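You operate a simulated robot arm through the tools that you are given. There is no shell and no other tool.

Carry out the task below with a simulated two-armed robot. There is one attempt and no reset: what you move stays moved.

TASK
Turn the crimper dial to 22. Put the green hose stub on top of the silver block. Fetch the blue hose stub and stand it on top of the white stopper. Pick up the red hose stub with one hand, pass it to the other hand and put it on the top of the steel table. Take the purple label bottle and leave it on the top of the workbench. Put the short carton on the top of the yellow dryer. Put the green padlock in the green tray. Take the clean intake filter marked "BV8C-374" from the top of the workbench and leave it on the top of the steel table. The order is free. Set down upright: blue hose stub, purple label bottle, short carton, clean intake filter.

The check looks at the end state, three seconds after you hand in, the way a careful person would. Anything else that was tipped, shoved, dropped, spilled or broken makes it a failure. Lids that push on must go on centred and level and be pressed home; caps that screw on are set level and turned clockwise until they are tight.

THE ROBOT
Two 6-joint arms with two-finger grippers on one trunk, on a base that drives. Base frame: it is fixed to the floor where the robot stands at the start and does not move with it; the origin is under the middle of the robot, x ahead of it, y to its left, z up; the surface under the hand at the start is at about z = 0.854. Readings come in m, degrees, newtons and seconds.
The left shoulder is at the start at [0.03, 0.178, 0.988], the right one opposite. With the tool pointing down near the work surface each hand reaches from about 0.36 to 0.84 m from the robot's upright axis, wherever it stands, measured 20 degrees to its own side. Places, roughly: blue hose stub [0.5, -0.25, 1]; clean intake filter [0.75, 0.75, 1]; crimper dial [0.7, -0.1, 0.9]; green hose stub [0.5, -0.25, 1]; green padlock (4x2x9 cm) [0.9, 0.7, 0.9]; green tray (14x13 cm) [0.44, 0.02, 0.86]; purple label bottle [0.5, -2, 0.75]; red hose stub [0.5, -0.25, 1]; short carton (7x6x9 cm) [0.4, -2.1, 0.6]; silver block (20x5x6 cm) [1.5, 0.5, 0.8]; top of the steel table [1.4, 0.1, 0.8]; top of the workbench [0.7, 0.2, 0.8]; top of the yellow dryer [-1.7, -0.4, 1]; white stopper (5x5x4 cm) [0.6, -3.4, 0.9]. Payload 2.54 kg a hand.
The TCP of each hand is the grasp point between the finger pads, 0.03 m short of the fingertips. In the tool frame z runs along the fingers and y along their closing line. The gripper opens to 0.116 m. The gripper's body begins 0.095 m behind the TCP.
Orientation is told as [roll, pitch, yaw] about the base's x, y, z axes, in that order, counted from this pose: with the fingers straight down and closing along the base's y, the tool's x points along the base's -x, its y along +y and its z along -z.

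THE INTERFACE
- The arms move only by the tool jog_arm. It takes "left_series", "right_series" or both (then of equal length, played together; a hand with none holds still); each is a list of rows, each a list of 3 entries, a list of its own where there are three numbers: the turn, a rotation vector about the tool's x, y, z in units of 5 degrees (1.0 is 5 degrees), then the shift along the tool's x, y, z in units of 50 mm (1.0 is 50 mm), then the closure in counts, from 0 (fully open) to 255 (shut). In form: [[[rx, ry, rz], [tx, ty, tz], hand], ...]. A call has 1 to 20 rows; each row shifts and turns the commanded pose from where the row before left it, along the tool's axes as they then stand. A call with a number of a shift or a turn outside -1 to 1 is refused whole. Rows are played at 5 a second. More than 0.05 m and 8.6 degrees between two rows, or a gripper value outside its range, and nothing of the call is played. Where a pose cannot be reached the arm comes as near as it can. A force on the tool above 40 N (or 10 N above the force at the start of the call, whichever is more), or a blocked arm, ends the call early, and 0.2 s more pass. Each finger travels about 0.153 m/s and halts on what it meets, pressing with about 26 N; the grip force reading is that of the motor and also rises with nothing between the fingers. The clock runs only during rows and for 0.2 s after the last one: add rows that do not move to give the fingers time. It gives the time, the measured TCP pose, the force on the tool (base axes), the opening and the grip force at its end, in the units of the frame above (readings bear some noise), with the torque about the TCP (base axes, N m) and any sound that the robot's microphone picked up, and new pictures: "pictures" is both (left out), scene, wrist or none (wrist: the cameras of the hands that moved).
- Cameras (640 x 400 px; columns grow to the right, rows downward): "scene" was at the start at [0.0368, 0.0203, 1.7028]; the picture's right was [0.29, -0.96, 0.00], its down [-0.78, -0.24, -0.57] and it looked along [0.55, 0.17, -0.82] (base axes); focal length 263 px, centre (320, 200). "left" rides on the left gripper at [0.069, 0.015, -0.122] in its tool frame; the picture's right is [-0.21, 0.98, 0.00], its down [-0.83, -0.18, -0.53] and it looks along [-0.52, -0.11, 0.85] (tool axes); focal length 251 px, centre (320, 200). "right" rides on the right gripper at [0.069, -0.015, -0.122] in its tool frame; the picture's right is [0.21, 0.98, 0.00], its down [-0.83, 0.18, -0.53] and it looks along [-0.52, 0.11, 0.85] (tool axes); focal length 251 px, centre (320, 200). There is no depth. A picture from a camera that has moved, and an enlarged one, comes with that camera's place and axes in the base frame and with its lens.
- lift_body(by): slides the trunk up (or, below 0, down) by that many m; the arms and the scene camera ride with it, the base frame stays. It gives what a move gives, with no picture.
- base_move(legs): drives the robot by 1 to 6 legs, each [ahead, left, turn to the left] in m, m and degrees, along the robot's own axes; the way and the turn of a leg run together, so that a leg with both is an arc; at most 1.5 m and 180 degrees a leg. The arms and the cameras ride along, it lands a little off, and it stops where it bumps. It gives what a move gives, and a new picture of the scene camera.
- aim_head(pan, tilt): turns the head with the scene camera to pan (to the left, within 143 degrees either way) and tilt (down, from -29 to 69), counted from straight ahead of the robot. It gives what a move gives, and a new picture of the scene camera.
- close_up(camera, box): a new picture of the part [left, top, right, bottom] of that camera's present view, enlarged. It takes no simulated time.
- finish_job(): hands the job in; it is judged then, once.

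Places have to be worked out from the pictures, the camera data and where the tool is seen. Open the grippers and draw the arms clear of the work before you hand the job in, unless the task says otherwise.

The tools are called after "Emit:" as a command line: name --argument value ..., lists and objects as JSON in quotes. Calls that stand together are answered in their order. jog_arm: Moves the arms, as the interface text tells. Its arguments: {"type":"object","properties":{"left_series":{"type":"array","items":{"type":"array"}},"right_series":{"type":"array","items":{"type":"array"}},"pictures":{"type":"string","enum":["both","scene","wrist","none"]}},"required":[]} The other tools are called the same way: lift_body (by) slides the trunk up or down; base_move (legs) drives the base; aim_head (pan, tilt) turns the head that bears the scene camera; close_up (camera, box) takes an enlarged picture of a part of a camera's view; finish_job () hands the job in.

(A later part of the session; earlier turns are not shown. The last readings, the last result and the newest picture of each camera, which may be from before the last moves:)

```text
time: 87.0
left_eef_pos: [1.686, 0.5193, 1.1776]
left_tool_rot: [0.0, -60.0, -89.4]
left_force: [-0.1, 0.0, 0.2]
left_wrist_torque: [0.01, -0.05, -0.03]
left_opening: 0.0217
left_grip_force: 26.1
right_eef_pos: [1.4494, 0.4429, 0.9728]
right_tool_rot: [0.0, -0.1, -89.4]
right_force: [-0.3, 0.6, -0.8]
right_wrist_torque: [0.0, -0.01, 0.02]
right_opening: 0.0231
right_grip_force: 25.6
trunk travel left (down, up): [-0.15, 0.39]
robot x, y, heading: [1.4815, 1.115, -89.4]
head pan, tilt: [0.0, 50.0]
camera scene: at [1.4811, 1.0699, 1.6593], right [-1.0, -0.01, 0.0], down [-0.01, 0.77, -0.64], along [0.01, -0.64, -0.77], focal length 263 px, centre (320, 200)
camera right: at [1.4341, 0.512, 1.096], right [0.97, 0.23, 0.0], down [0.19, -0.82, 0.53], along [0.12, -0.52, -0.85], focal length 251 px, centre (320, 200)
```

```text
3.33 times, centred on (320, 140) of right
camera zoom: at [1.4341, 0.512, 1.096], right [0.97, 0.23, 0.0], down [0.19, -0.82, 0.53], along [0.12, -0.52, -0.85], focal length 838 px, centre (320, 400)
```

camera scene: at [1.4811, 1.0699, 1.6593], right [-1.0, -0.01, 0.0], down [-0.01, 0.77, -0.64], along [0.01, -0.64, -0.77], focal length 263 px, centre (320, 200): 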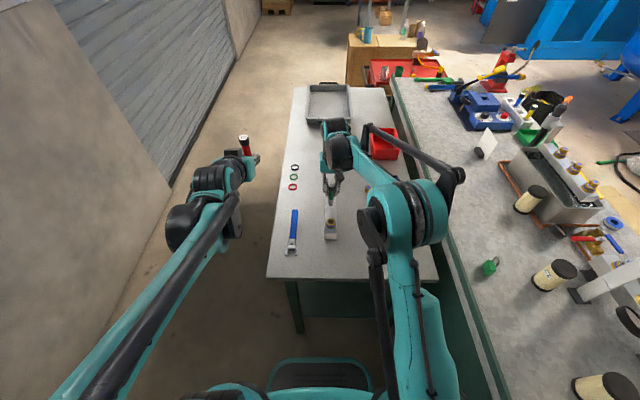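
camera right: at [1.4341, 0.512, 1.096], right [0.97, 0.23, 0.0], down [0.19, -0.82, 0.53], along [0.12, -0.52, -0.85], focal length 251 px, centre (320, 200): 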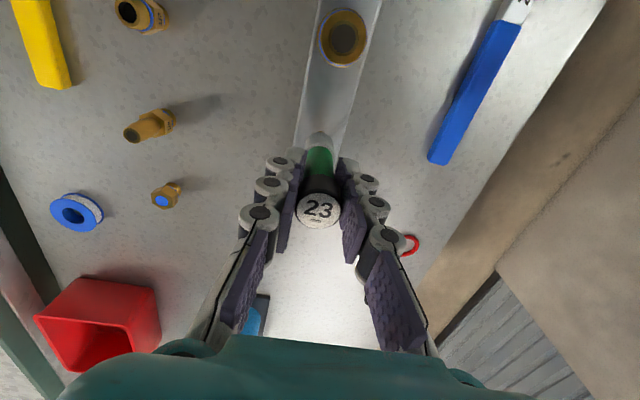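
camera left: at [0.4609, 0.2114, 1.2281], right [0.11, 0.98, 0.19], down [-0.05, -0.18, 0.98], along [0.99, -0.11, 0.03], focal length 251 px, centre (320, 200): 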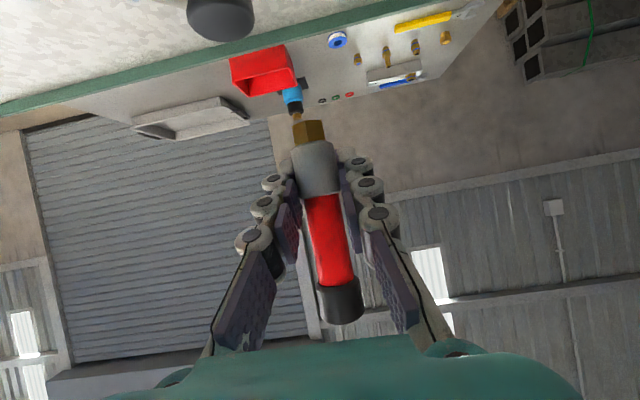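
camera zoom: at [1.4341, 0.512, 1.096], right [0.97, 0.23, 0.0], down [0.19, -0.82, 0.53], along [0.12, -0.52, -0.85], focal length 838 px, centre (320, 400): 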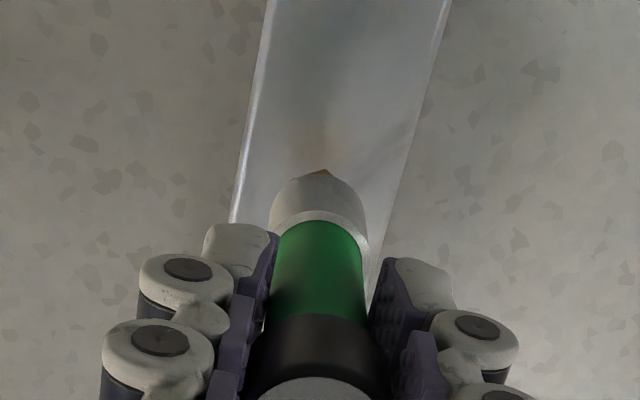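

The stub is over the block's middle. I lower it gently in small steps watching the force.

Emit:
jog_arm --right_series '[[[0, 0, 0], [0, 0, 0.2], 240], [[0, 0, 0], [0, 0, 0.06], 240], [[0, 0, 0], [0, 0, 0.06], 240], [[0, 0, 0], [0, 0, 0.04], 240]]' --pictures "none"

```text
time: 88.0
left_eef_pos: [1.6861, 0.5207, 1.1779]
left_tool_rot: [-0.1, -60.0, -89.4]
left_force: [-0.6, -0.5, -0.9]
left_wrist_torque: [-0.03, -0.01, -0.02]
left_opening: 0.0219
left_grip_force: 26.2
right_eef_pos: [1.4511, 0.4449, 0.9553]
right_tool_rot: [0.0, -0.2, -89.3]
right_force: [-0.2, -2.5, 5.5]
right_wrist_torque: [-0.22, 0.13, -0.01]
right_opening: 0.0229
right_grip_force: 25.7
trunk travel left (down, up): [-0.15, 0.39]
robot x, y, heading: [1.4815, 1.1142, -89.1]
head pan, tilt: [0.0, 50.0]
```

Contact is felt at TCP z 0.955. I open the hand and rise.

Emit:
jog_arm --right_series '[[[0, 0, 0], [0, 0, 0], 225], [[0, 0, 0], [0, 0, 0], 200], [[0, 0, 0], [0, 0, 0], 150], [[0, 0, 0], [0, 0, 0], 150], [[0, 0, 0], [0, 0, -0.4], 150], [[0, 0, 0], [0, 0, -0.8], 150], [[0, 0, 0], [0, 0, -0.9], 150], [[0, 0, 0], [0, 0, -0.9], 150], [[0, 0, 0], [0, 0, -0.9], 150], [[0, 0, 0], [0.6, -0.7, 0], 150], [[0, 0, 0], [0.6, -0.7, 0], 150], [[0, 0, 0], [0.6, -0.7, 0], 150], [[0, 0, 0], [0.6, -0.7, 0], 150]]' --pictures "both"

Emit:
close_up --camera "scene" --box '[270, 140, 420, 270]'

```text
time: 90.8
left_eef_pos: [1.6862, 0.5207, 1.1776]
left_tool_rot: [0.0, -59.9, -89.4]
left_force: [-0.2, 0.0, -0.3]
left_wrist_torque: [0.0, -0.04, 0.01]
left_opening: 0.0216
left_grip_force: 25.7
right_eef_pos: [1.309, 0.5644, 1.1503]
right_tool_rot: [0.0, 0.1, -89.2]
right_force: [-0.1, 0.6, -0.1]
right_wrist_torque: [-0.04, 0.02, 0.03]
right_opening: 0.0481
right_grip_force: 0.0
trunk travel left (down, up): [-0.15, 0.39]
robot x, y, heading: [1.4788, 1.116, -89.3]
head pan, tilt: [0.0, 50.0]
camera scene: at [1.4803, 1.0708, 1.6593], right [-1.0, -0.01, 0.0], down [-0.01, 0.77, -0.64], along [0.01, -0.64, -0.77], focal length 263 px, centre (320, 200)
camera right: at [1.2923, 0.6326, 1.2724], right [0.97, 0.23, 0.0], down [0.19, -0.82, 0.53], along [0.12, -0.52, -0.85], focal length 251 px, centre (320, 200)
```

scene: 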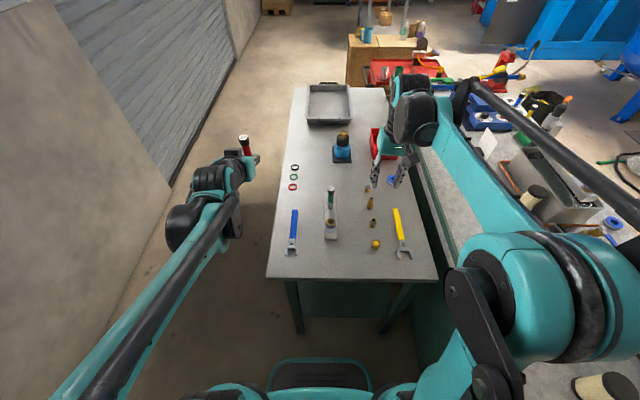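
right: 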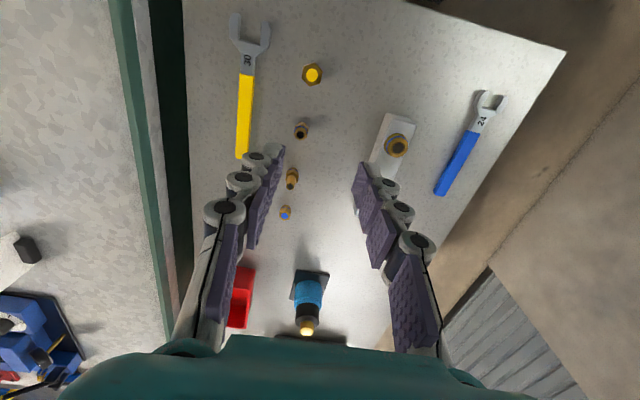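

```text
3.08 times, centred on (345, 205) of scene
camera zoom: at [1.4803, 1.0708, 1.6593], right [-1.0, -0.01, 0.0], down [-0.01, 0.77, -0.64], along [0.01, -0.64, -0.77], focal length 809 px, centre (243, 185)
```

zoom: 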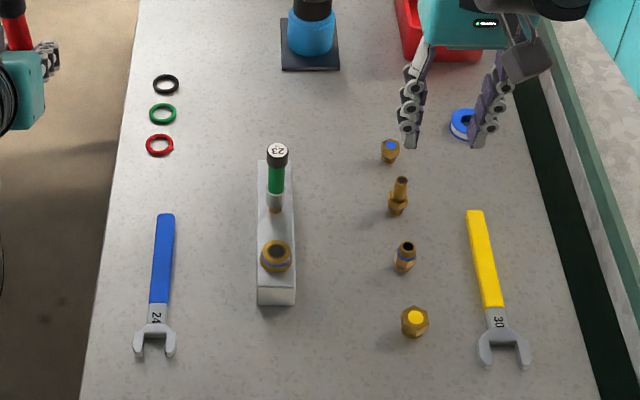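

The green stub stands on the block. Now the red stub in the left hand: I bring it over the free spot (1.55, 0.34) and lower it to just above the table.

Emit:
jog_arm --left_series '[[[0, 0, 0], [-0.36, -0.544, 0.624], 240], [[0, 0, 0], [-0.36, -0.544, 0.624], 240], [[0, 0, 0], [-0.36, -0.544, 0.624], 240], [[0, 0, 0], [-0.36, -0.544, 0.624], 240], [[0, 0, 0], [-0.36, -0.544, 0.624], 240], [[0, 0, 0], [0.802, 0, 0.463], 240], [[0, 0, 0], [0.802, 0, 0.463], 240], [[0, 0, 0], [0.802, 0, 0.463], 240], [[0, 0, 0], [0.802, 0, 0.463], 240], [[0, 0, 0], [0.802, 0, 0.463], 240], [[0, 0, 0], [0.802, 0, 0.463], 240], [[0, 0, 0], [0, 0, 0], 240]]' --pictures "both"

Emit:
close_up --camera "scene" --box '[260, 130, 410, 260]'

```text
time: 93.4
left_eef_pos: [1.5531, 0.3397, 0.8999]
left_tool_rot: [0.0, -60.0, -89.5]
left_force: [1.0, 0.4, -1.9]
left_wrist_torque: [0.06, -0.01, 0.01]
left_opening: 0.0218
left_grip_force: 26.4
right_eef_pos: [1.3087, 0.5628, 1.1496]
right_tool_rot: [0.1, 0.0, -89.4]
right_force: [-0.4, -0.5, 0.1]
right_wrist_torque: [-0.04, -0.01, 0.0]
right_opening: 0.0477
right_grip_force: 0.1
trunk travel left (down, up): [-0.15, 0.39]
robot x, y, heading: [1.4824, 1.1145, -89.2]
head pan, tilt: [0.0, 50.0]
camera scene: at [1.4811, 1.0704, 1.6593], right [-1.0, -0.01, 0.0], down [-0.01, 0.77, -0.64], along [0.01, -0.64, -0.77], focal length 263 px, centre (320, 200)
camera left: at [1.5664, 0.4808, 0.9001], right [0.98, -0.1, 0.19], down [-0.18, 0.05, 0.98], along [-0.1, -0.99, 0.03], focal length 251 px, centre (320, 200)
```

scene: 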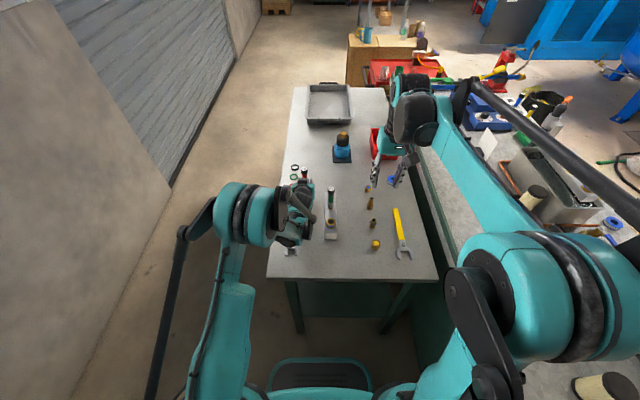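
left: 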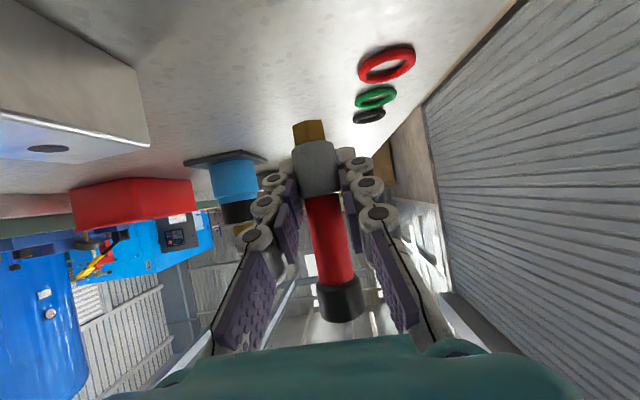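

```text
3.08 times, centred on (335, 195) of scene
camera zoom: at [1.4811, 1.0704, 1.6593], right [-1.0, -0.01, 0.0], down [-0.01, 0.77, -0.64], along [0.01, -0.64, -0.77], focal length 809 px, centre (274, 215)
```

zoom: 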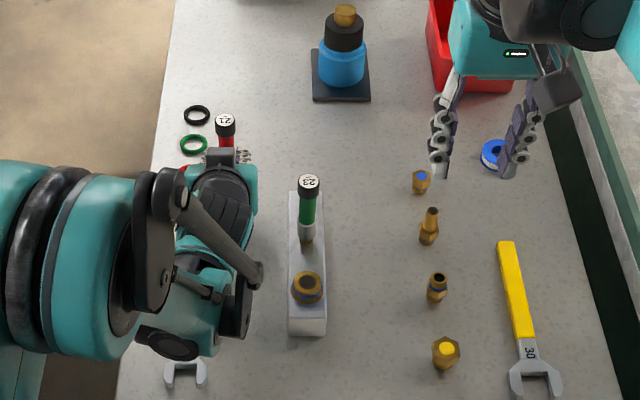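

Both arms look clear. I lower the red stub 5 cm, then in 3 mm steps.

Emit:
jog_arm --left_series '[[[0, 0, 0], [0.433, 0, 0.25], 240], [[0, 0, 0], [0.433, 0, 0.25], 240], [[0, 0, 0], [0.052, 0, 0.03], 240], [[0, 0, 0], [0, 0, 0], 240]]' --pictures "wrist"

```text
time: 94.4
left_eef_pos: [1.5523, 0.3395, 0.8463]
left_tool_rot: [0.1, -60.1, -89.4]
left_force: [3.0, -2.7, 16.8]
left_wrist_torque: [-0.09, -0.03, -0.01]
left_opening: 0.0219
left_grip_force: 25.9
right_eef_pos: [1.3092, 0.5645, 1.15]
right_tool_rot: [0.1, -0.1, -89.3]
right_force: [-0.1, 0.3, -0.3]
right_wrist_torque: [0.03, 0.0, 0.01]
right_opening: 0.0477
right_grip_force: 0.1
trunk travel left (down, up): [-0.15, 0.39]
robot x, y, heading: [1.4854, 1.1208, -89.0]
head pan, tilt: [0.0, 50.0]
camera left: at [1.5659, 0.4802, 0.8478], right [0.98, -0.1, 0.19], down [-0.18, 0.05, 0.98], along [-0.1, -0.99, 0.03], focal length 251 px, centre (320, 200)
```

left: 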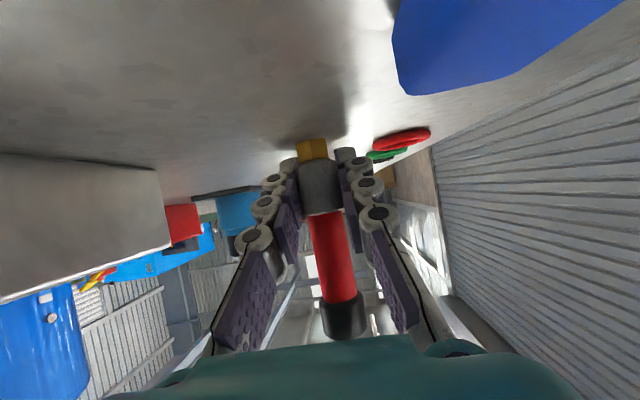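

Contact is firm with the table and the stub stayed straight. I open slowly and retreat backward along the fingers.

Emit:
jog_arm --left_series '[[[0, 0, 0], [0, 0, 0], 225], [[0, 0, 0], [0, 0, 0], 205], [[0, 0, 0], [0, 0, 0], 170], [[0, 0, 0], [0, 0, 0], 130], [[0, 0, 0], [0, 0, 0], 130], [[0, 0, 0], [0, 0, -0.4], 130], [[0, 0, 0], [0, 0, -0.8], 130], [[0, 0, 0], [0, 0, -0.9], 130], [[0, 0, 0], [-0.6, 0, -0.7], 130], [[0, 0, 0], [-0.8, 0, -0.4], 130], [[0, 0, 0], [-0.8, 0, -0.4], 130]]' --pictures "both"

Emit:
close_up --camera "scene" --box '[260, 130, 410, 260]'

```text
time: 96.8
left_eef_pos: [1.5523, 0.4409, 1.032]
left_tool_rot: [-0.1, -60.0, -89.3]
left_force: [0.4, -1.5, 0.7]
left_wrist_torque: [-0.05, 0.0, 0.03]
left_opening: 0.0572
left_grip_force: 0.0
right_eef_pos: [1.3096, 0.5637, 1.1499]
right_tool_rot: [-0.1, 0.0, -89.4]
right_force: [0.1, 0.8, 0.1]
right_wrist_torque: [0.0, 0.0, -0.01]
right_opening: 0.048
right_grip_force: 0.0
trunk travel left (down, up): [-0.15, 0.39]
robot x, y, heading: [1.4841, 1.1183, -89.2]
head pan, tilt: [0.0, 50.0]
camera scene: at [1.4811, 1.0711, 1.6593], right [-1.0, -0.01, 0.0], down [-0.01, 0.77, -0.64], along [0.01, -0.64, -0.77], focal length 263 px, centre (320, 200)
camera left: at [1.5659, 0.5806, 1.033], right [0.98, -0.1, 0.19], down [-0.18, 0.05, 0.98], along [-0.1, -0.99, 0.03], focal length 251 px, centre (320, 200)
```

scene: 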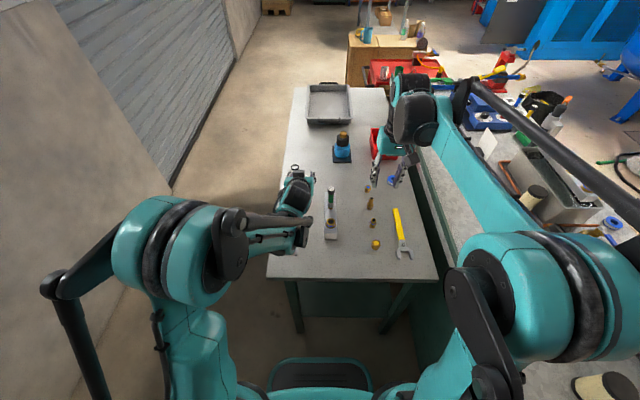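
left: 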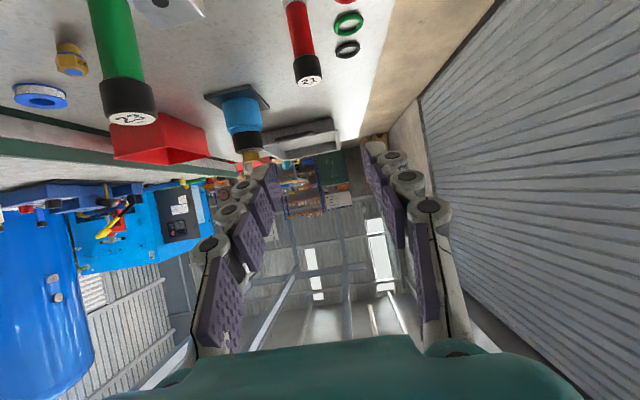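

```text
3.08 times, centred on (335, 195) of scene
camera zoom: at [1.4811, 1.0711, 1.6593], right [-1.0, -0.01, 0.0], down [-0.01, 0.77, -0.64], along [0.01, -0.64, -0.77], focal length 809 px, centre (274, 215)
```

zoom: 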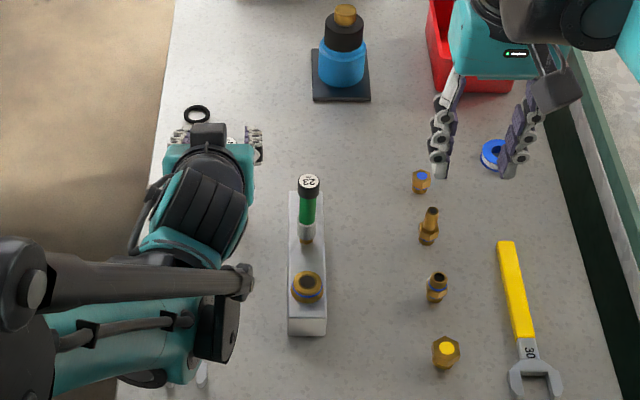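

The red stub stands upright on the table. I raise both hands and bring the left one back to pointing down, before turning toward the bench's back-left corner to fetch the filter and padlock from behind.

Emit:
jog_arm --left_series '[[[0, 0, 0], [-0.866, 0, -0.5], 60], [[0, 0, 0], [-0.866, 0, -0.5], 60], [[0, 0, 0], [-0.866, 0, -0.5], 60], [[0, 0, 0], [-0.866, 0, -0.5], 60], [[0, 0, 0], [-0.866, 0, -0.5], 60], [[0, 1, 0], [0, 0, 0], 60], [[0, 1, 0], [0, 0, 0], 60], [[0, 1, 0], [0, 0, 0], 60], [[0, 1, 0], [0, 0, 0], 60], [[0, 1, 0], [0, 0, 0], 60], [[0, 1, 0], [0, 0, 0], 60], [[0, 1, 0], [0, 0, 0], 60], [[0, 1, 0], [0, 0, 0], 60], [[0, 1, 0], [0, 0, 0], 60], [[0, 1, 0], [0, 0, 0], 60], [[0, 1, 0], [0, 0, 0], 60], [[0, 1, 0], [0, 0, 0], 60]]' --right_series '[[[0, 0, 0], [0, 0, -0.6], 60], [[0, 0, 0], [0, 0, -0.6], 60], [[0, 0, 0], [0, 0, -0.6], 60], [[0, 0, 0], [0, 0, -0.6], 60], [[0, 0, 0], [0, 0, -0.6], 60], [[0, 0, 0], [0, 0, 0], 60], [[0, 0, 0], [0, 0, 0], 60], [[0, 0, 0], [0, 0, 0], 60], [[0, 0, 0], [0, 0, 0], 60], [[0, 0, 0], [0, 0, 0], 60], [[0, 0, 0], [0, 0, 0], 60], [[0, 0, 0], [0, 0, 0], 60], [[0, 0, 0], [0, 0, 0], 60], [[0, 0, 0], [0, 0, 0], 60], [[0, 0, 0], [0, 0, 0], 60], [[0, 0, 0], [0, 0, 0], 60], [[0, 0, 0], [0, 0, 0], 60]]' --pictures "both"

Emit:
close_up --camera "scene" --box '[260, 130, 410, 260]'

```text
time: 100.4
left_eef_pos: [1.552, 0.4494, 1.2714]
left_tool_rot: [0.1, -2.5, -89.4]
left_force: [0.6, 0.3, -0.3]
left_wrist_torque: [0.04, 0.02, 0.0]
left_opening: 0.0886
left_grip_force: 0.1
left hand out of reach, approached as far as the arm can: row 16, 17
right_eef_pos: [1.3105, 0.5632, 1.2988]
right_tool_rot: [-0.1, 0.1, -89.3]
right_force: [0.7, -0.6, -1.0]
right_wrist_torque: [0.03, -0.01, 0.02]
right_opening: 0.0885
right_grip_force: 0.0
trunk travel left (down, up): [-0.15, 0.39]
robot x, y, heading: [1.4848, 1.1171, -89.4]
head pan, tilt: [0.0, 50.0]
camera scene: at [1.4809, 1.0693, 1.6593], right [-1.0, -0.01, 0.0], down [-0.01, 0.77, -0.64], along [0.01, -0.64, -0.77], focal length 263 px, centre (320, 200)
camera right: at [1.2946, 0.6322, 1.4227], right [0.97, 0.23, 0.0], down [0.19, -0.82, 0.53], along [0.12, -0.52, -0.85], focal length 251 px, centre (320, 200)
camera left: at [1.5673, 0.5244, 1.3905], right [0.98, -0.2, 0.01], down [-0.17, -0.8, 0.57], along [-0.11, -0.56, -0.82], focal length 251 px, centre (320, 200)
```

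scene: 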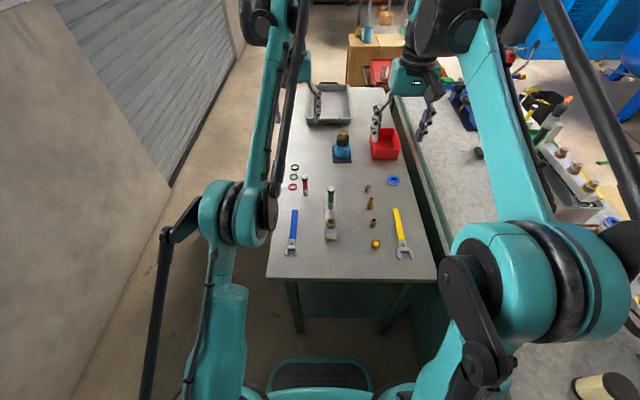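
right: 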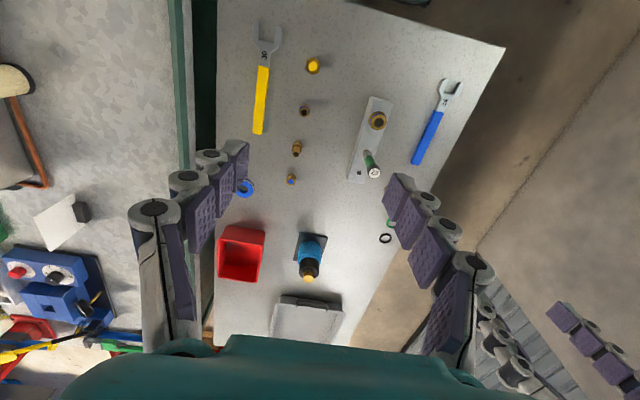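
left: 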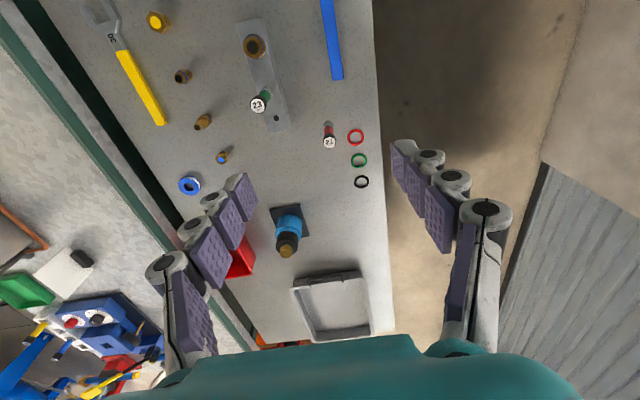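

```text
3.08 times, centred on (335, 195) of scene
camera zoom: at [1.4809, 1.0693, 1.6593], right [-1.0, -0.01, 0.0], down [-0.01, 0.77, -0.64], along [0.01, -0.64, -0.77], focal length 809 px, centre (274, 215)
```

zoom: 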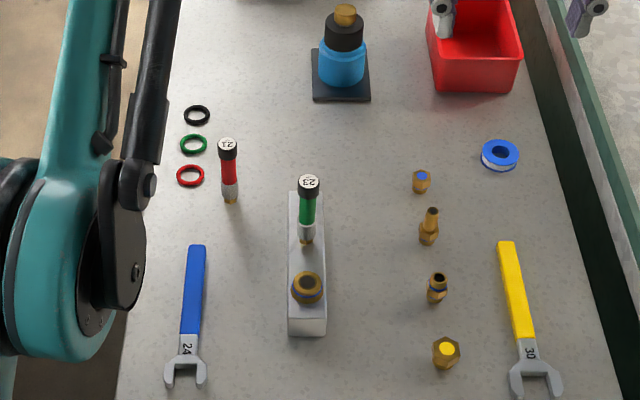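

Both stubs stand well. I draw the left hand in, then back up a little and turn right to face the bench from behind.

Emit:
jog_arm --left_series '[[[0, 0, 0], [0.8, 0.2, 0], 60], [[0, 0, 0], [0.8, 0.2, 0], 60], [[0, 0, 0], [0.8, 0.2, 0], 60], [[0, 0, 0], [0.8, 0.2, 0], 60]]' --pictures "none"

Emit:
base_move --legs '[[-0.1, 0, 0], [0, 0, -90]]'

```text
time: 101.4
left_eef_pos: [1.5915, 0.6098, 1.2714]
left_tool_rot: [0.0, -0.2, -89.3]
left_force: [0.4, 0.4, 1.0]
left_wrist_torque: [-0.05, -0.01, 0.02]
left_opening: 0.0887
left_grip_force: 0.0
right_eef_pos: [1.3099, 0.5655, 1.3023]
right_tool_rot: [0.0, -0.2, -89.5]
right_force: [0.4, 0.5, 1.2]
right_wrist_torque: [-0.05, 0.02, -0.01]
right_opening: 0.0889
right_grip_force: 0.2
trunk travel left (down, up): [-0.15, 0.39]
robot x, y, heading: [1.4827, 1.1184, -89.2]
head pan, tilt: [0.0, 50.0]
```

```text
time: 106.3
left_eef_pos: [0.9737, 1.1087, 1.2719]
left_tool_rot: [0.0, 0.0, -179.1]
left_force: [-0.6, 0.1, -0.3]
left_wrist_torque: [0.0, 0.0, -0.01]
left_opening: 0.0888
left_grip_force: 0.0
right_eef_pos: [0.9278, 1.3894, 1.2995]
right_tool_rot: [0.0, 0.0, -179.1]
right_force: [-0.6, -0.9, -0.8]
right_wrist_torque: [0.02, 0.0, 0.01]
right_opening: 0.0888
right_grip_force: 0.1
trunk travel left (down, up): [-0.15, 0.39]
robot x, y, heading: [1.4849, 1.2184, -179.3]
head pan, tilt: [0.0, 50.0]
camera scene: at [1.4322, 1.2172, 1.6593], right [-0.02, 1.0, 0.0], down [0.77, 0.01, -0.64], along [-0.64, -0.01, -0.77], focal length 263 px, centre (320, 200)
```

scene: 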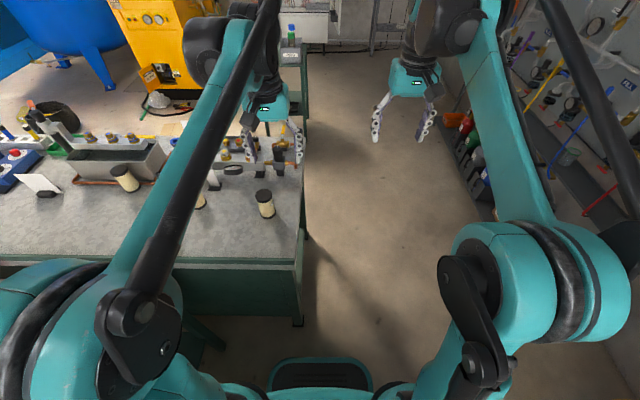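

Emit:
base_move --legs '[[0.1, 0.13, -0.7]]'

Emit:
aim_head --pan 25 --tilt 45

Emit:
close_up --camera "scene" --box '[180, 120, 420, 270]'

```text
time: 107.8
left_eef_pos: [0.8741, 0.9812, 1.2712]
left_tool_rot: [0.0, 0.0, -179.8]
left_force: [0.0, -0.6, -0.8]
left_wrist_torque: [0.06, -0.01, 0.03]
left_opening: 0.0886
left_grip_force: 0.1
right_eef_pos: [0.8319, 1.2641, 1.3004]
right_tool_rot: [-0.1, 0.0, -179.8]
right_force: [0.3, -0.9, -0.6]
right_wrist_torque: [0.06, -0.04, 0.03]
right_opening: 0.0887
right_grip_force: 0.1
trunk travel left (down, up): [-0.15, 0.39]
robot x, y, heading: [1.3824, 1.0893, -180.2]
head pan, tilt: [0.0, 50.0]
camera scene: at [1.3336, 1.0853, 1.6592], right [0.0, 1.0, 0.0], down [0.77, 0.0, -0.64], along [-0.64, 0.0, -0.77], focal length 263 px, centre (320, 200)
```

scene: 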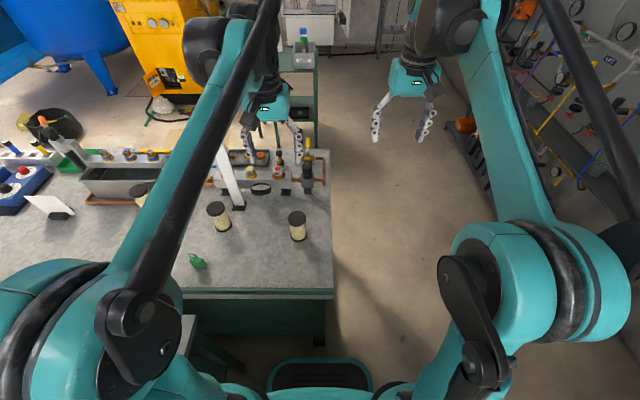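

```text
time: 108.7
left_eef_pos: [0.8745, 0.9831, 1.2725]
left_tool_rot: [0.1, 0.0, -179.9]
left_force: [0.9, 0.0, -0.9]
left_wrist_torque: [0.01, 0.01, 0.0]
left_opening: 0.0889
left_grip_force: 0.1
right_eef_pos: [0.8318, 1.263, 1.2995]
right_tool_rot: [0.0, 0.1, -179.8]
right_force: [-0.4, -0.2, -0.1]
right_wrist_torque: [0.01, -0.02, 0.0]
right_opening: 0.0886
right_grip_force: 0.0
trunk travel left (down, up): [-0.15, 0.39]
robot x, y, heading: [1.3818, 1.0887, -179.9]
head pan, tilt: [25.0, 45.0]
camera scene: at [1.338, 1.0523, 1.6662], right [-0.43, 0.9, 0.0], down [0.64, 0.3, -0.71], along [-0.64, -0.3, -0.71], focal length 263 px, centre (320, 200)
```

scene: 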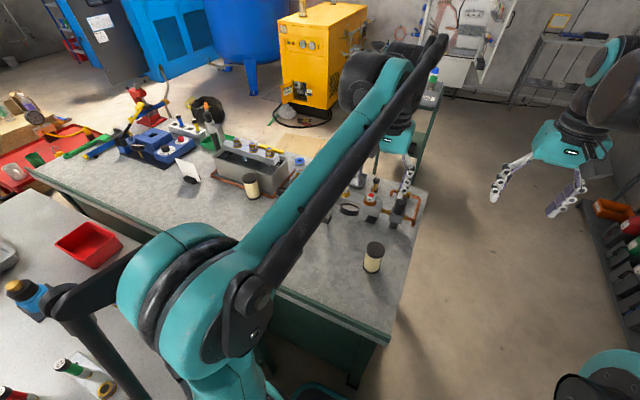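

```text
2.67 times, centred on (300, 195) of scene
camera zoom: at [1.338, 1.0523, 1.6662], right [-0.43, 0.9, 0.0], down [0.64, 0.3, -0.71], along [-0.64, -0.3, -0.71], focal length 701 px, centre (373, 213)
```

zoom: 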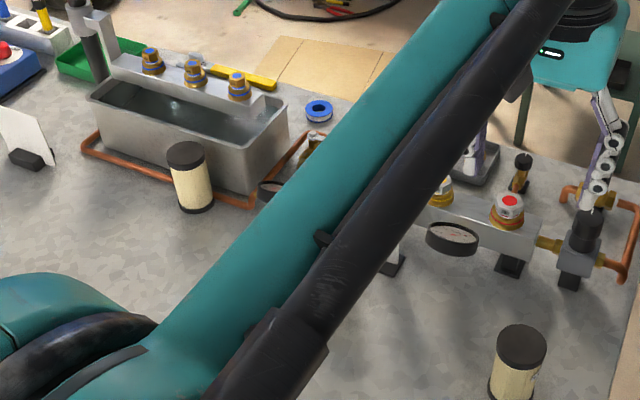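

Emit:
close_up --camera "scene" --box '[350, 232, 400, 282]'

Emit:
close_up --camera "scene" --box '[232, 165, 272, 205]'

Emit:
aim_head --pan 0 --tilt 50

Emit:
close_up --camera "scene" --box '[180, 190, 240, 280]'

Emit:
close_up --camera "scene" --box '[270, 200, 330, 250]'

```text
8.00 times, centred on (375, 257) of scene
camera zoom: at [1.338, 1.0523, 1.6662], right [-0.43, 0.9, 0.0], down [0.64, 0.3, -0.71], along [-0.64, -0.3, -0.71], focal length 2104 px, centre (-120, -256)
```

zoom: 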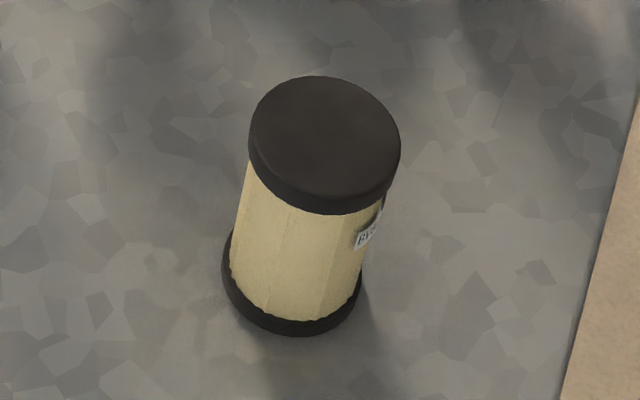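

```text
10.00 times, centred on (252, 185) of scene
camera zoom: at [1.338, 1.0523, 1.6662], right [-0.43, 0.9, 0.0], down [0.64, 0.3, -0.71], along [-0.64, -0.3, -0.71], focal length 2630 px, centre (1000, 350)
```

zoom: 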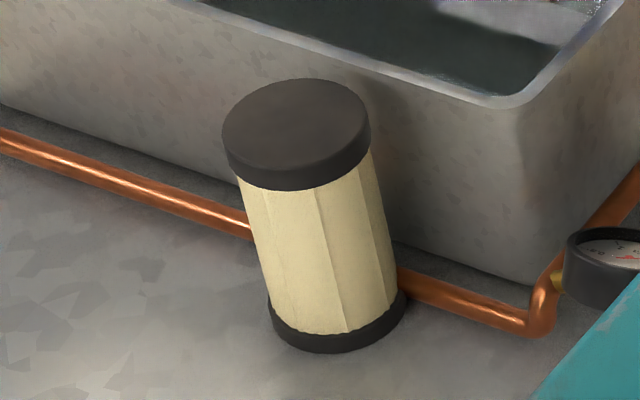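

```text
time: 109.5
left_eef_pos: [0.875, 0.9826, 1.2723]
left_tool_rot: [-0.1, 0.0, -179.8]
left_force: [0.6, -0.4, 0.1]
left_wrist_torque: [-0.02, -0.01, 0.01]
left_opening: 0.0885
left_grip_force: 0.0
right_eef_pos: [0.8324, 1.2648, 1.3]
right_tool_rot: [0.0, 0.0, -179.8]
right_force: [-0.3, -0.1, -0.2]
right_wrist_torque: [0.01, 0.01, 0.02]
right_opening: 0.0887
right_grip_force: 0.0
trunk travel left (down, up): [-0.15, 0.39]
robot x, y, heading: [1.3851, 1.0844, -179.9]
head pan, tilt: [0.0, 50.0]
camera scene: at [1.3347, 1.0866, 1.6593], right [-0.01, 1.0, 0.0], down [0.77, 0.0, -0.64], along [-0.64, 0.0, -0.77], focal length 263 px, centre (320, 200)
```

scene: 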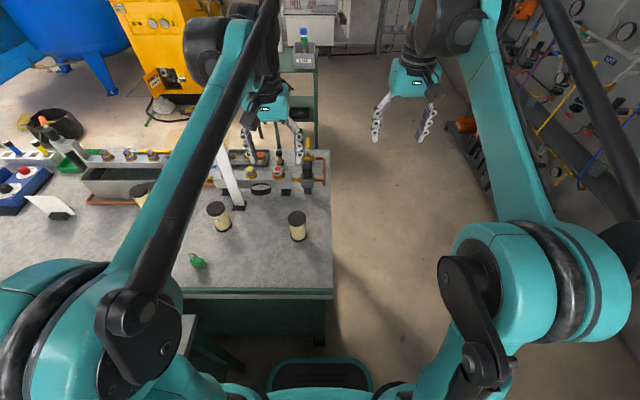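

```text
4.44 times, centred on (210, 235) of scene
camera zoom: at [1.3347, 1.0866, 1.6593], right [-0.01, 1.0, 0.0], down [0.77, 0.0, -0.64], along [-0.64, 0.0, -0.77], focal length 1169 px, centre (809, 44)
```

zoom: 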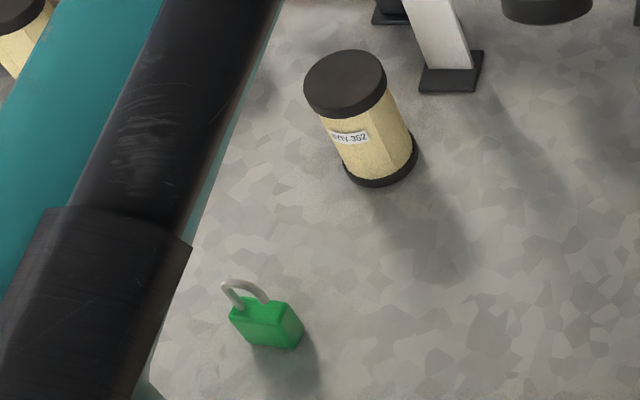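

```text
8.00 times, centred on (300, 225) of scene
camera zoom: at [1.3347, 1.0866, 1.6593], right [-0.01, 1.0, 0.0], down [0.77, 0.0, -0.64], along [-0.64, 0.0, -0.77], focal length 2104 px, centre (480, 0)
```

zoom: 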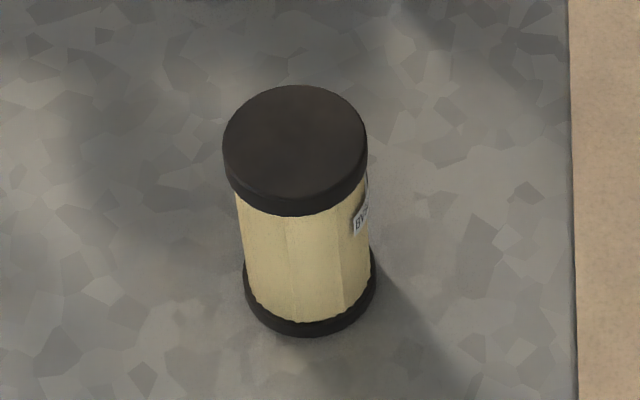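

Emit:
close_up --camera "scene" --box '[205, 212, 225, 226]'

Emit:
close_up --camera "scene" --box '[300, 220, 320, 234]'

Emit:
close_up --camera "left" --box '[0, 0, 640, 400]'

Emit:
close_up --camera "right" --box '[0, 0, 640, 400]'

```text
16.00 times, centred on (215, 219) of scene
camera zoom: at [1.3347, 1.0866, 1.6593], right [-0.01, 1.0, 0.0], down [0.77, 0.0, -0.64], along [-0.64, 0.0, -0.77], focal length 4208 px, centre (2000, -104)
```

zoom: 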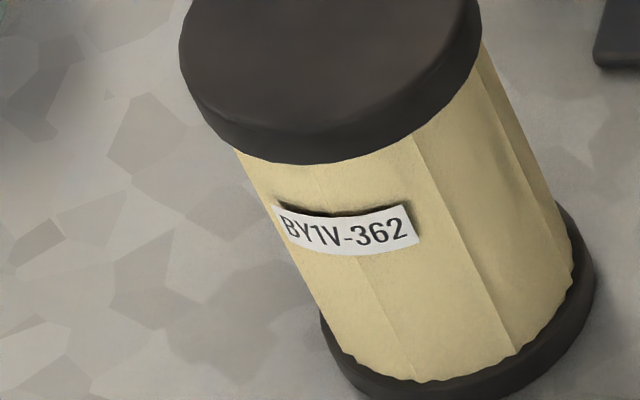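

```text
16.00 times, centred on (310, 227) of scene
camera zoom: at [1.3347, 1.0866, 1.6593], right [-0.01, 1.0, 0.0], down [0.77, 0.0, -0.64], along [-0.64, 0.0, -0.77], focal length 4208 px, centre (480, -232)
```

zoom: 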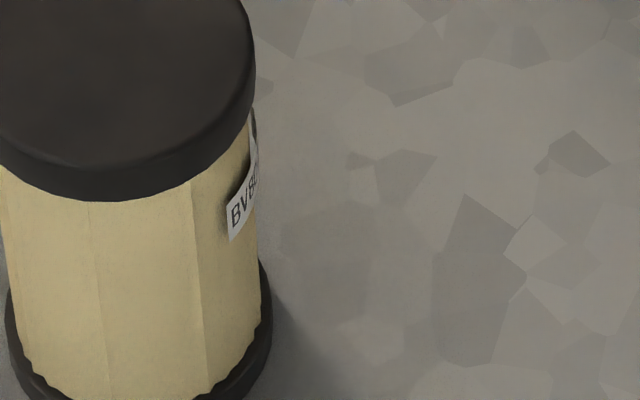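

```text
1.00 times, centred on (320, 200) of left (not enlarged: the box is as wide or as high as the picture)
camera zoom: at [0.9444, 0.9688, 1.3929], right [-0.21, -0.98, 0.0], down [-0.83, 0.18, 0.53], along [-0.52, 0.11, -0.85], focal length 251 px, centre (320, 200)
```

zoom: 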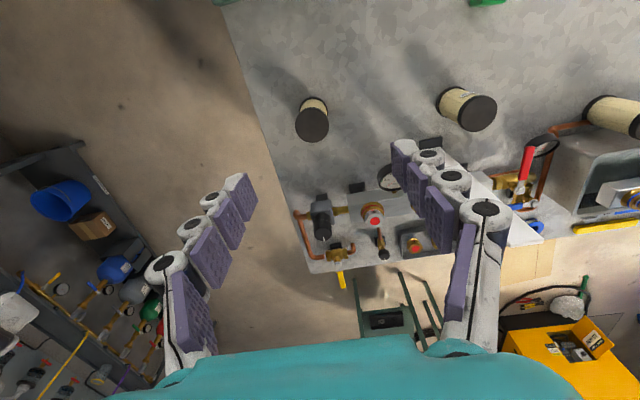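

```text
1.00 times, centred on (320, 200) of right (not enlarged: the box is as wide or as high as the picture)
camera zoom: at [0.9012, 1.279, 1.4229], right [0.22, -0.98, 0.0], down [-0.83, -0.18, 0.53], along [-0.52, -0.12, -0.85], focal length 251 px, centre (320, 200)
```

zoom: 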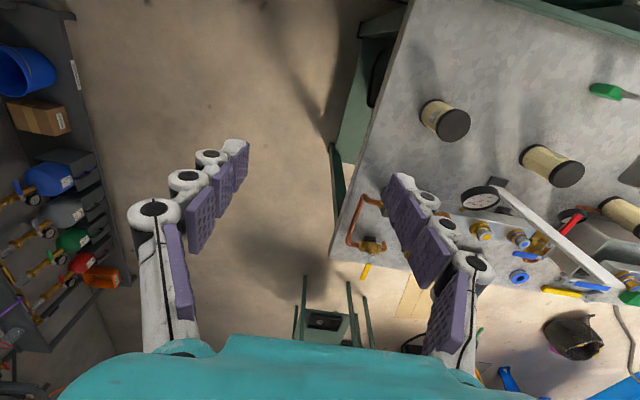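

Emit:
close_up --camera "right" --box '[410, 90, 480, 150]'

Emit:
close_up --camera "right" --box '[585, 180, 640, 240]'

```text
6.67 times, centred on (445, 120) of right
camera zoom: at [0.9012, 1.279, 1.4229], right [0.22, -0.98, 0.0], down [-0.83, -0.18, 0.53], along [-0.52, -0.12, -0.85], focal length 1676 px, centre (-513, 733)
```

zoom: 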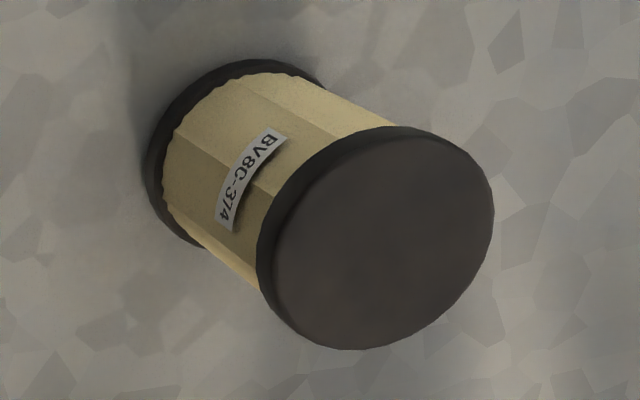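

```text
6.67 times, centred on (612, 210) of right
camera zoom: at [0.9012, 1.279, 1.4229], right [0.22, -0.98, 0.0], down [-0.83, -0.18, 0.53], along [-0.52, -0.12, -0.85], focal length 1676 px, centre (-1630, 133)
```

zoom: 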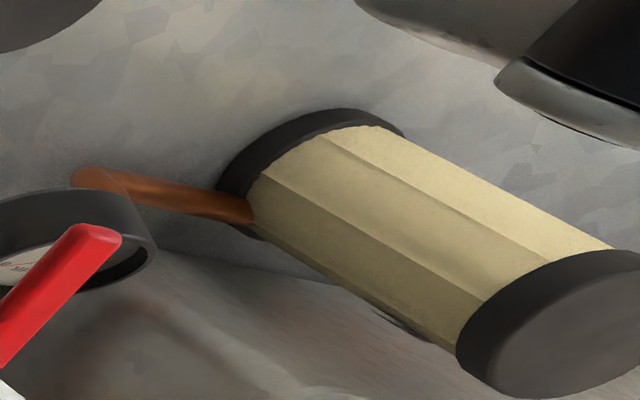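

Filter A (nearest the bench's left end) is marked BV8C-374; it stands at about (0.828, 1.008), top z 0.955, diameter 60 mm. I move the left hand above it.

Emit:
jog_arm --left_series '[[[0, 0, 0], [-0.47, -0.25, 0.5], 30], [[0, 0, 0], [-0.47, -0.25, 0.5], 30], [[0, 0, 0], [0, 0, 0.9], 30], [[0, 0, 0], [0, 0, 0.9], 30], [[0, 0, 0], [0, 0, 0.9], 30], [[0, 0, 0], [0, 0, 0.5], 30], [[0, 0, 0], [0, 0, 0], 30]]' --pictures "both"

```text
time: 111.2
left_eef_pos: [0.8265, 1.0093, 1.0616]
left_tool_rot: [0.0, 0.0, -179.8]
left_force: [0.2, -0.6, -0.9]
left_wrist_torque: [0.02, -0.02, 0.0]
left_opening: 0.1024
left_grip_force: 0.0
right_eef_pos: [0.8327, 1.2641, 1.2998]
right_tool_rot: [0.0, 0.0, -179.7]
right_force: [0.5, -0.3, -0.2]
right_wrist_torque: [-0.03, 0.02, -0.01]
right_opening: 0.0888
right_grip_force: 0.0
trunk travel left (down, up): [-0.15, 0.39]
robot x, y, heading: [1.385, 1.0874, -179.8]
head pan, tilt: [0.0, 50.0]
camera scene: at [1.3349, 1.0867, 1.6593], right [0.0, 1.0, 0.0], down [0.77, 0.0, -0.64], along [-0.64, 0.0, -0.77], focal length 263 px, centre (320, 200)
camera left: at [0.8971, 0.9938, 1.1834], right [-0.21, -0.98, 0.0], down [-0.83, 0.18, 0.53], along [-0.52, 0.11, -0.85], focal length 251 px, centre (320, 200)
```

scene: 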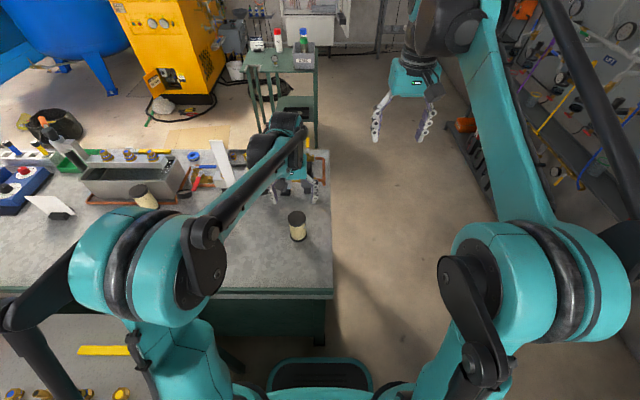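
left: 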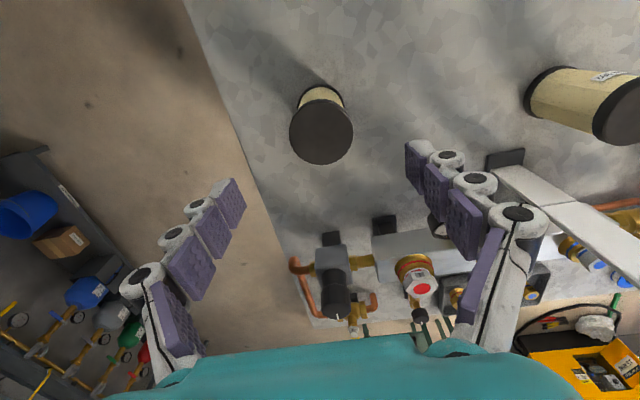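

Aligned over the filter. I descend and grip it.

Emit:
jog_arm --left_series '[[[0, 0, 0], [0, 0, 0.9], 30], [[0, 0, 0], [0, 0, 0.9], 30], [[0, 0, 0], [0, 0, 0.93], 30], [[0, 0, 0], [0, 0, 0], 70], [[0, 0, 0], [0, 0, 0], 110], [[0, 0, 0], [0, 0, 0], 150], [[0, 0, 0], [0, 0, 0], 160]]' --pictures "wrist"

```text
time: 112.8
left_eef_pos: [0.828, 1.0074, 0.9259]
left_tool_rot: [0.1, 0.0, -179.9]
left_force: [0.5, 0.8, 0.3]
left_wrist_torque: [0.09, -0.01, 0.04]
left_opening: 0.0582
left_grip_force: 25.9
right_eef_pos: [0.8319, 1.2638, 1.3002]
right_tool_rot: [-0.1, 0.0, -179.8]
right_force: [0.2, -0.1, -0.2]
right_wrist_torque: [0.0, 0.0, 0.0]
right_opening: 0.0887
right_grip_force: 0.1
trunk travel left (down, up): [-0.15, 0.39]
robot x, y, heading: [1.3818, 1.0879, -179.9]
head pan, tilt: [0.0, 50.0]
camera left: at [0.8971, 0.9925, 1.0477], right [-0.21, -0.98, 0.0], down [-0.83, 0.18, 0.53], along [-0.52, 0.11, -0.85], focal length 251 px, centre (320, 200)
```

left: 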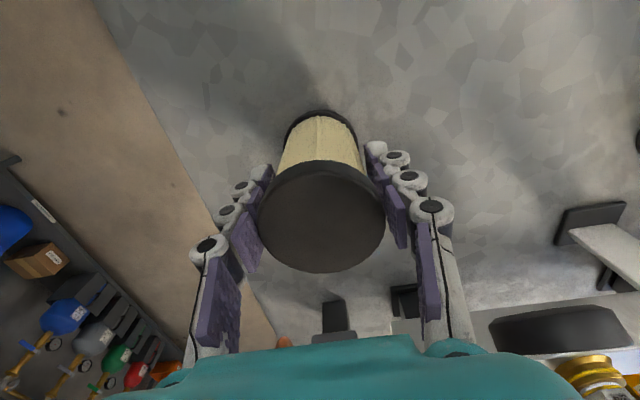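

The filter is held. I lift it, back up slightly and turn left to face the steel table's end again.

Emit:
jog_arm --left_series '[[[0, 0, 0], [0, 0, -0.5], 160], [[0, 0, 0], [0, 0, -0.8], 160], [[0, 0, 0], [0, 0, -0.9], 160], [[0, 0, 0], [0, 0, -0.9], 160], [[0, 0, 0], [0, 0, -0.9], 160], [[0, 0, 0], [0, 0, -0.9], 160], [[0, 0, 0], [0, 0, -0.9], 160]]' --pictures "none"

Emit:
base_move --legs '[[-0.1, -0.05, 0], [0, 0, 90]]'

```text
time: 114.3
left_eef_pos: [0.8294, 1.0076, 1.2158]
left_tool_rot: [0.0, 0.0, -179.8]
left_force: [-0.5, 0.2, -0.1]
left_wrist_torque: [0.04, 0.02, 0.0]
left_opening: 0.0587
left_grip_force: 26.1
right_eef_pos: [0.8316, 1.2647, 1.3008]
right_tool_rot: [0.0, 0.0, -179.8]
right_force: [0.0, 0.7, -0.3]
right_wrist_torque: [-0.01, -0.01, -0.02]
right_opening: 0.0886
right_grip_force: 0.1
trunk travel left (down, up): [-0.15, 0.39]
robot x, y, heading: [1.3846, 1.0889, -179.7]
head pan, tilt: [0.0, 50.0]
```

```text
time: 119.4
left_eef_pos: [1.5693, 0.583, 1.215]
left_tool_rot: [0.0, 0.0, -89.1]
left_force: [-0.3, 1.1, -2.0]
left_wrist_torque: [0.02, 0.03, 0.0]
left_opening: 0.0585
left_grip_force: 26.0
right_eef_pos: [1.314, 0.583, 1.2988]
right_tool_rot: [0.0, 0.0, -89.1]
right_force: [0.1, 0.3, -0.9]
right_wrist_torque: [-0.01, 0.02, -0.01]
right_opening: 0.0887
right_grip_force: 0.1
trunk travel left (down, up): [-0.15, 0.39]
robot x, y, heading: [1.4836, 1.1348, -89.2]
head pan, tilt: [0.0, 50.0]
camera scene: at [1.482, 1.0895, 1.6593], right [-1.0, -0.02, 0.0], down [-0.01, 0.77, -0.64], along [0.01, -0.64, -0.77], focal length 263 px, centre (320, 200)
```

scene: 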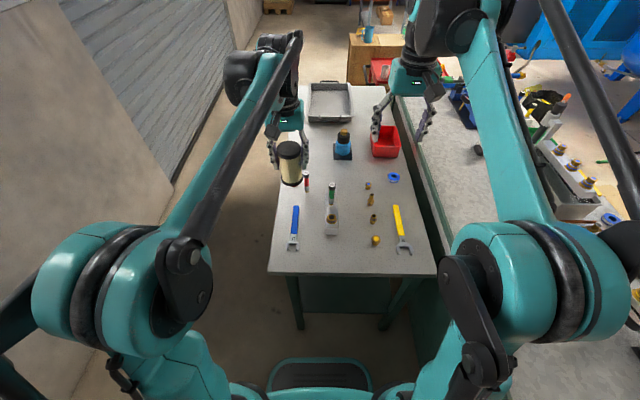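

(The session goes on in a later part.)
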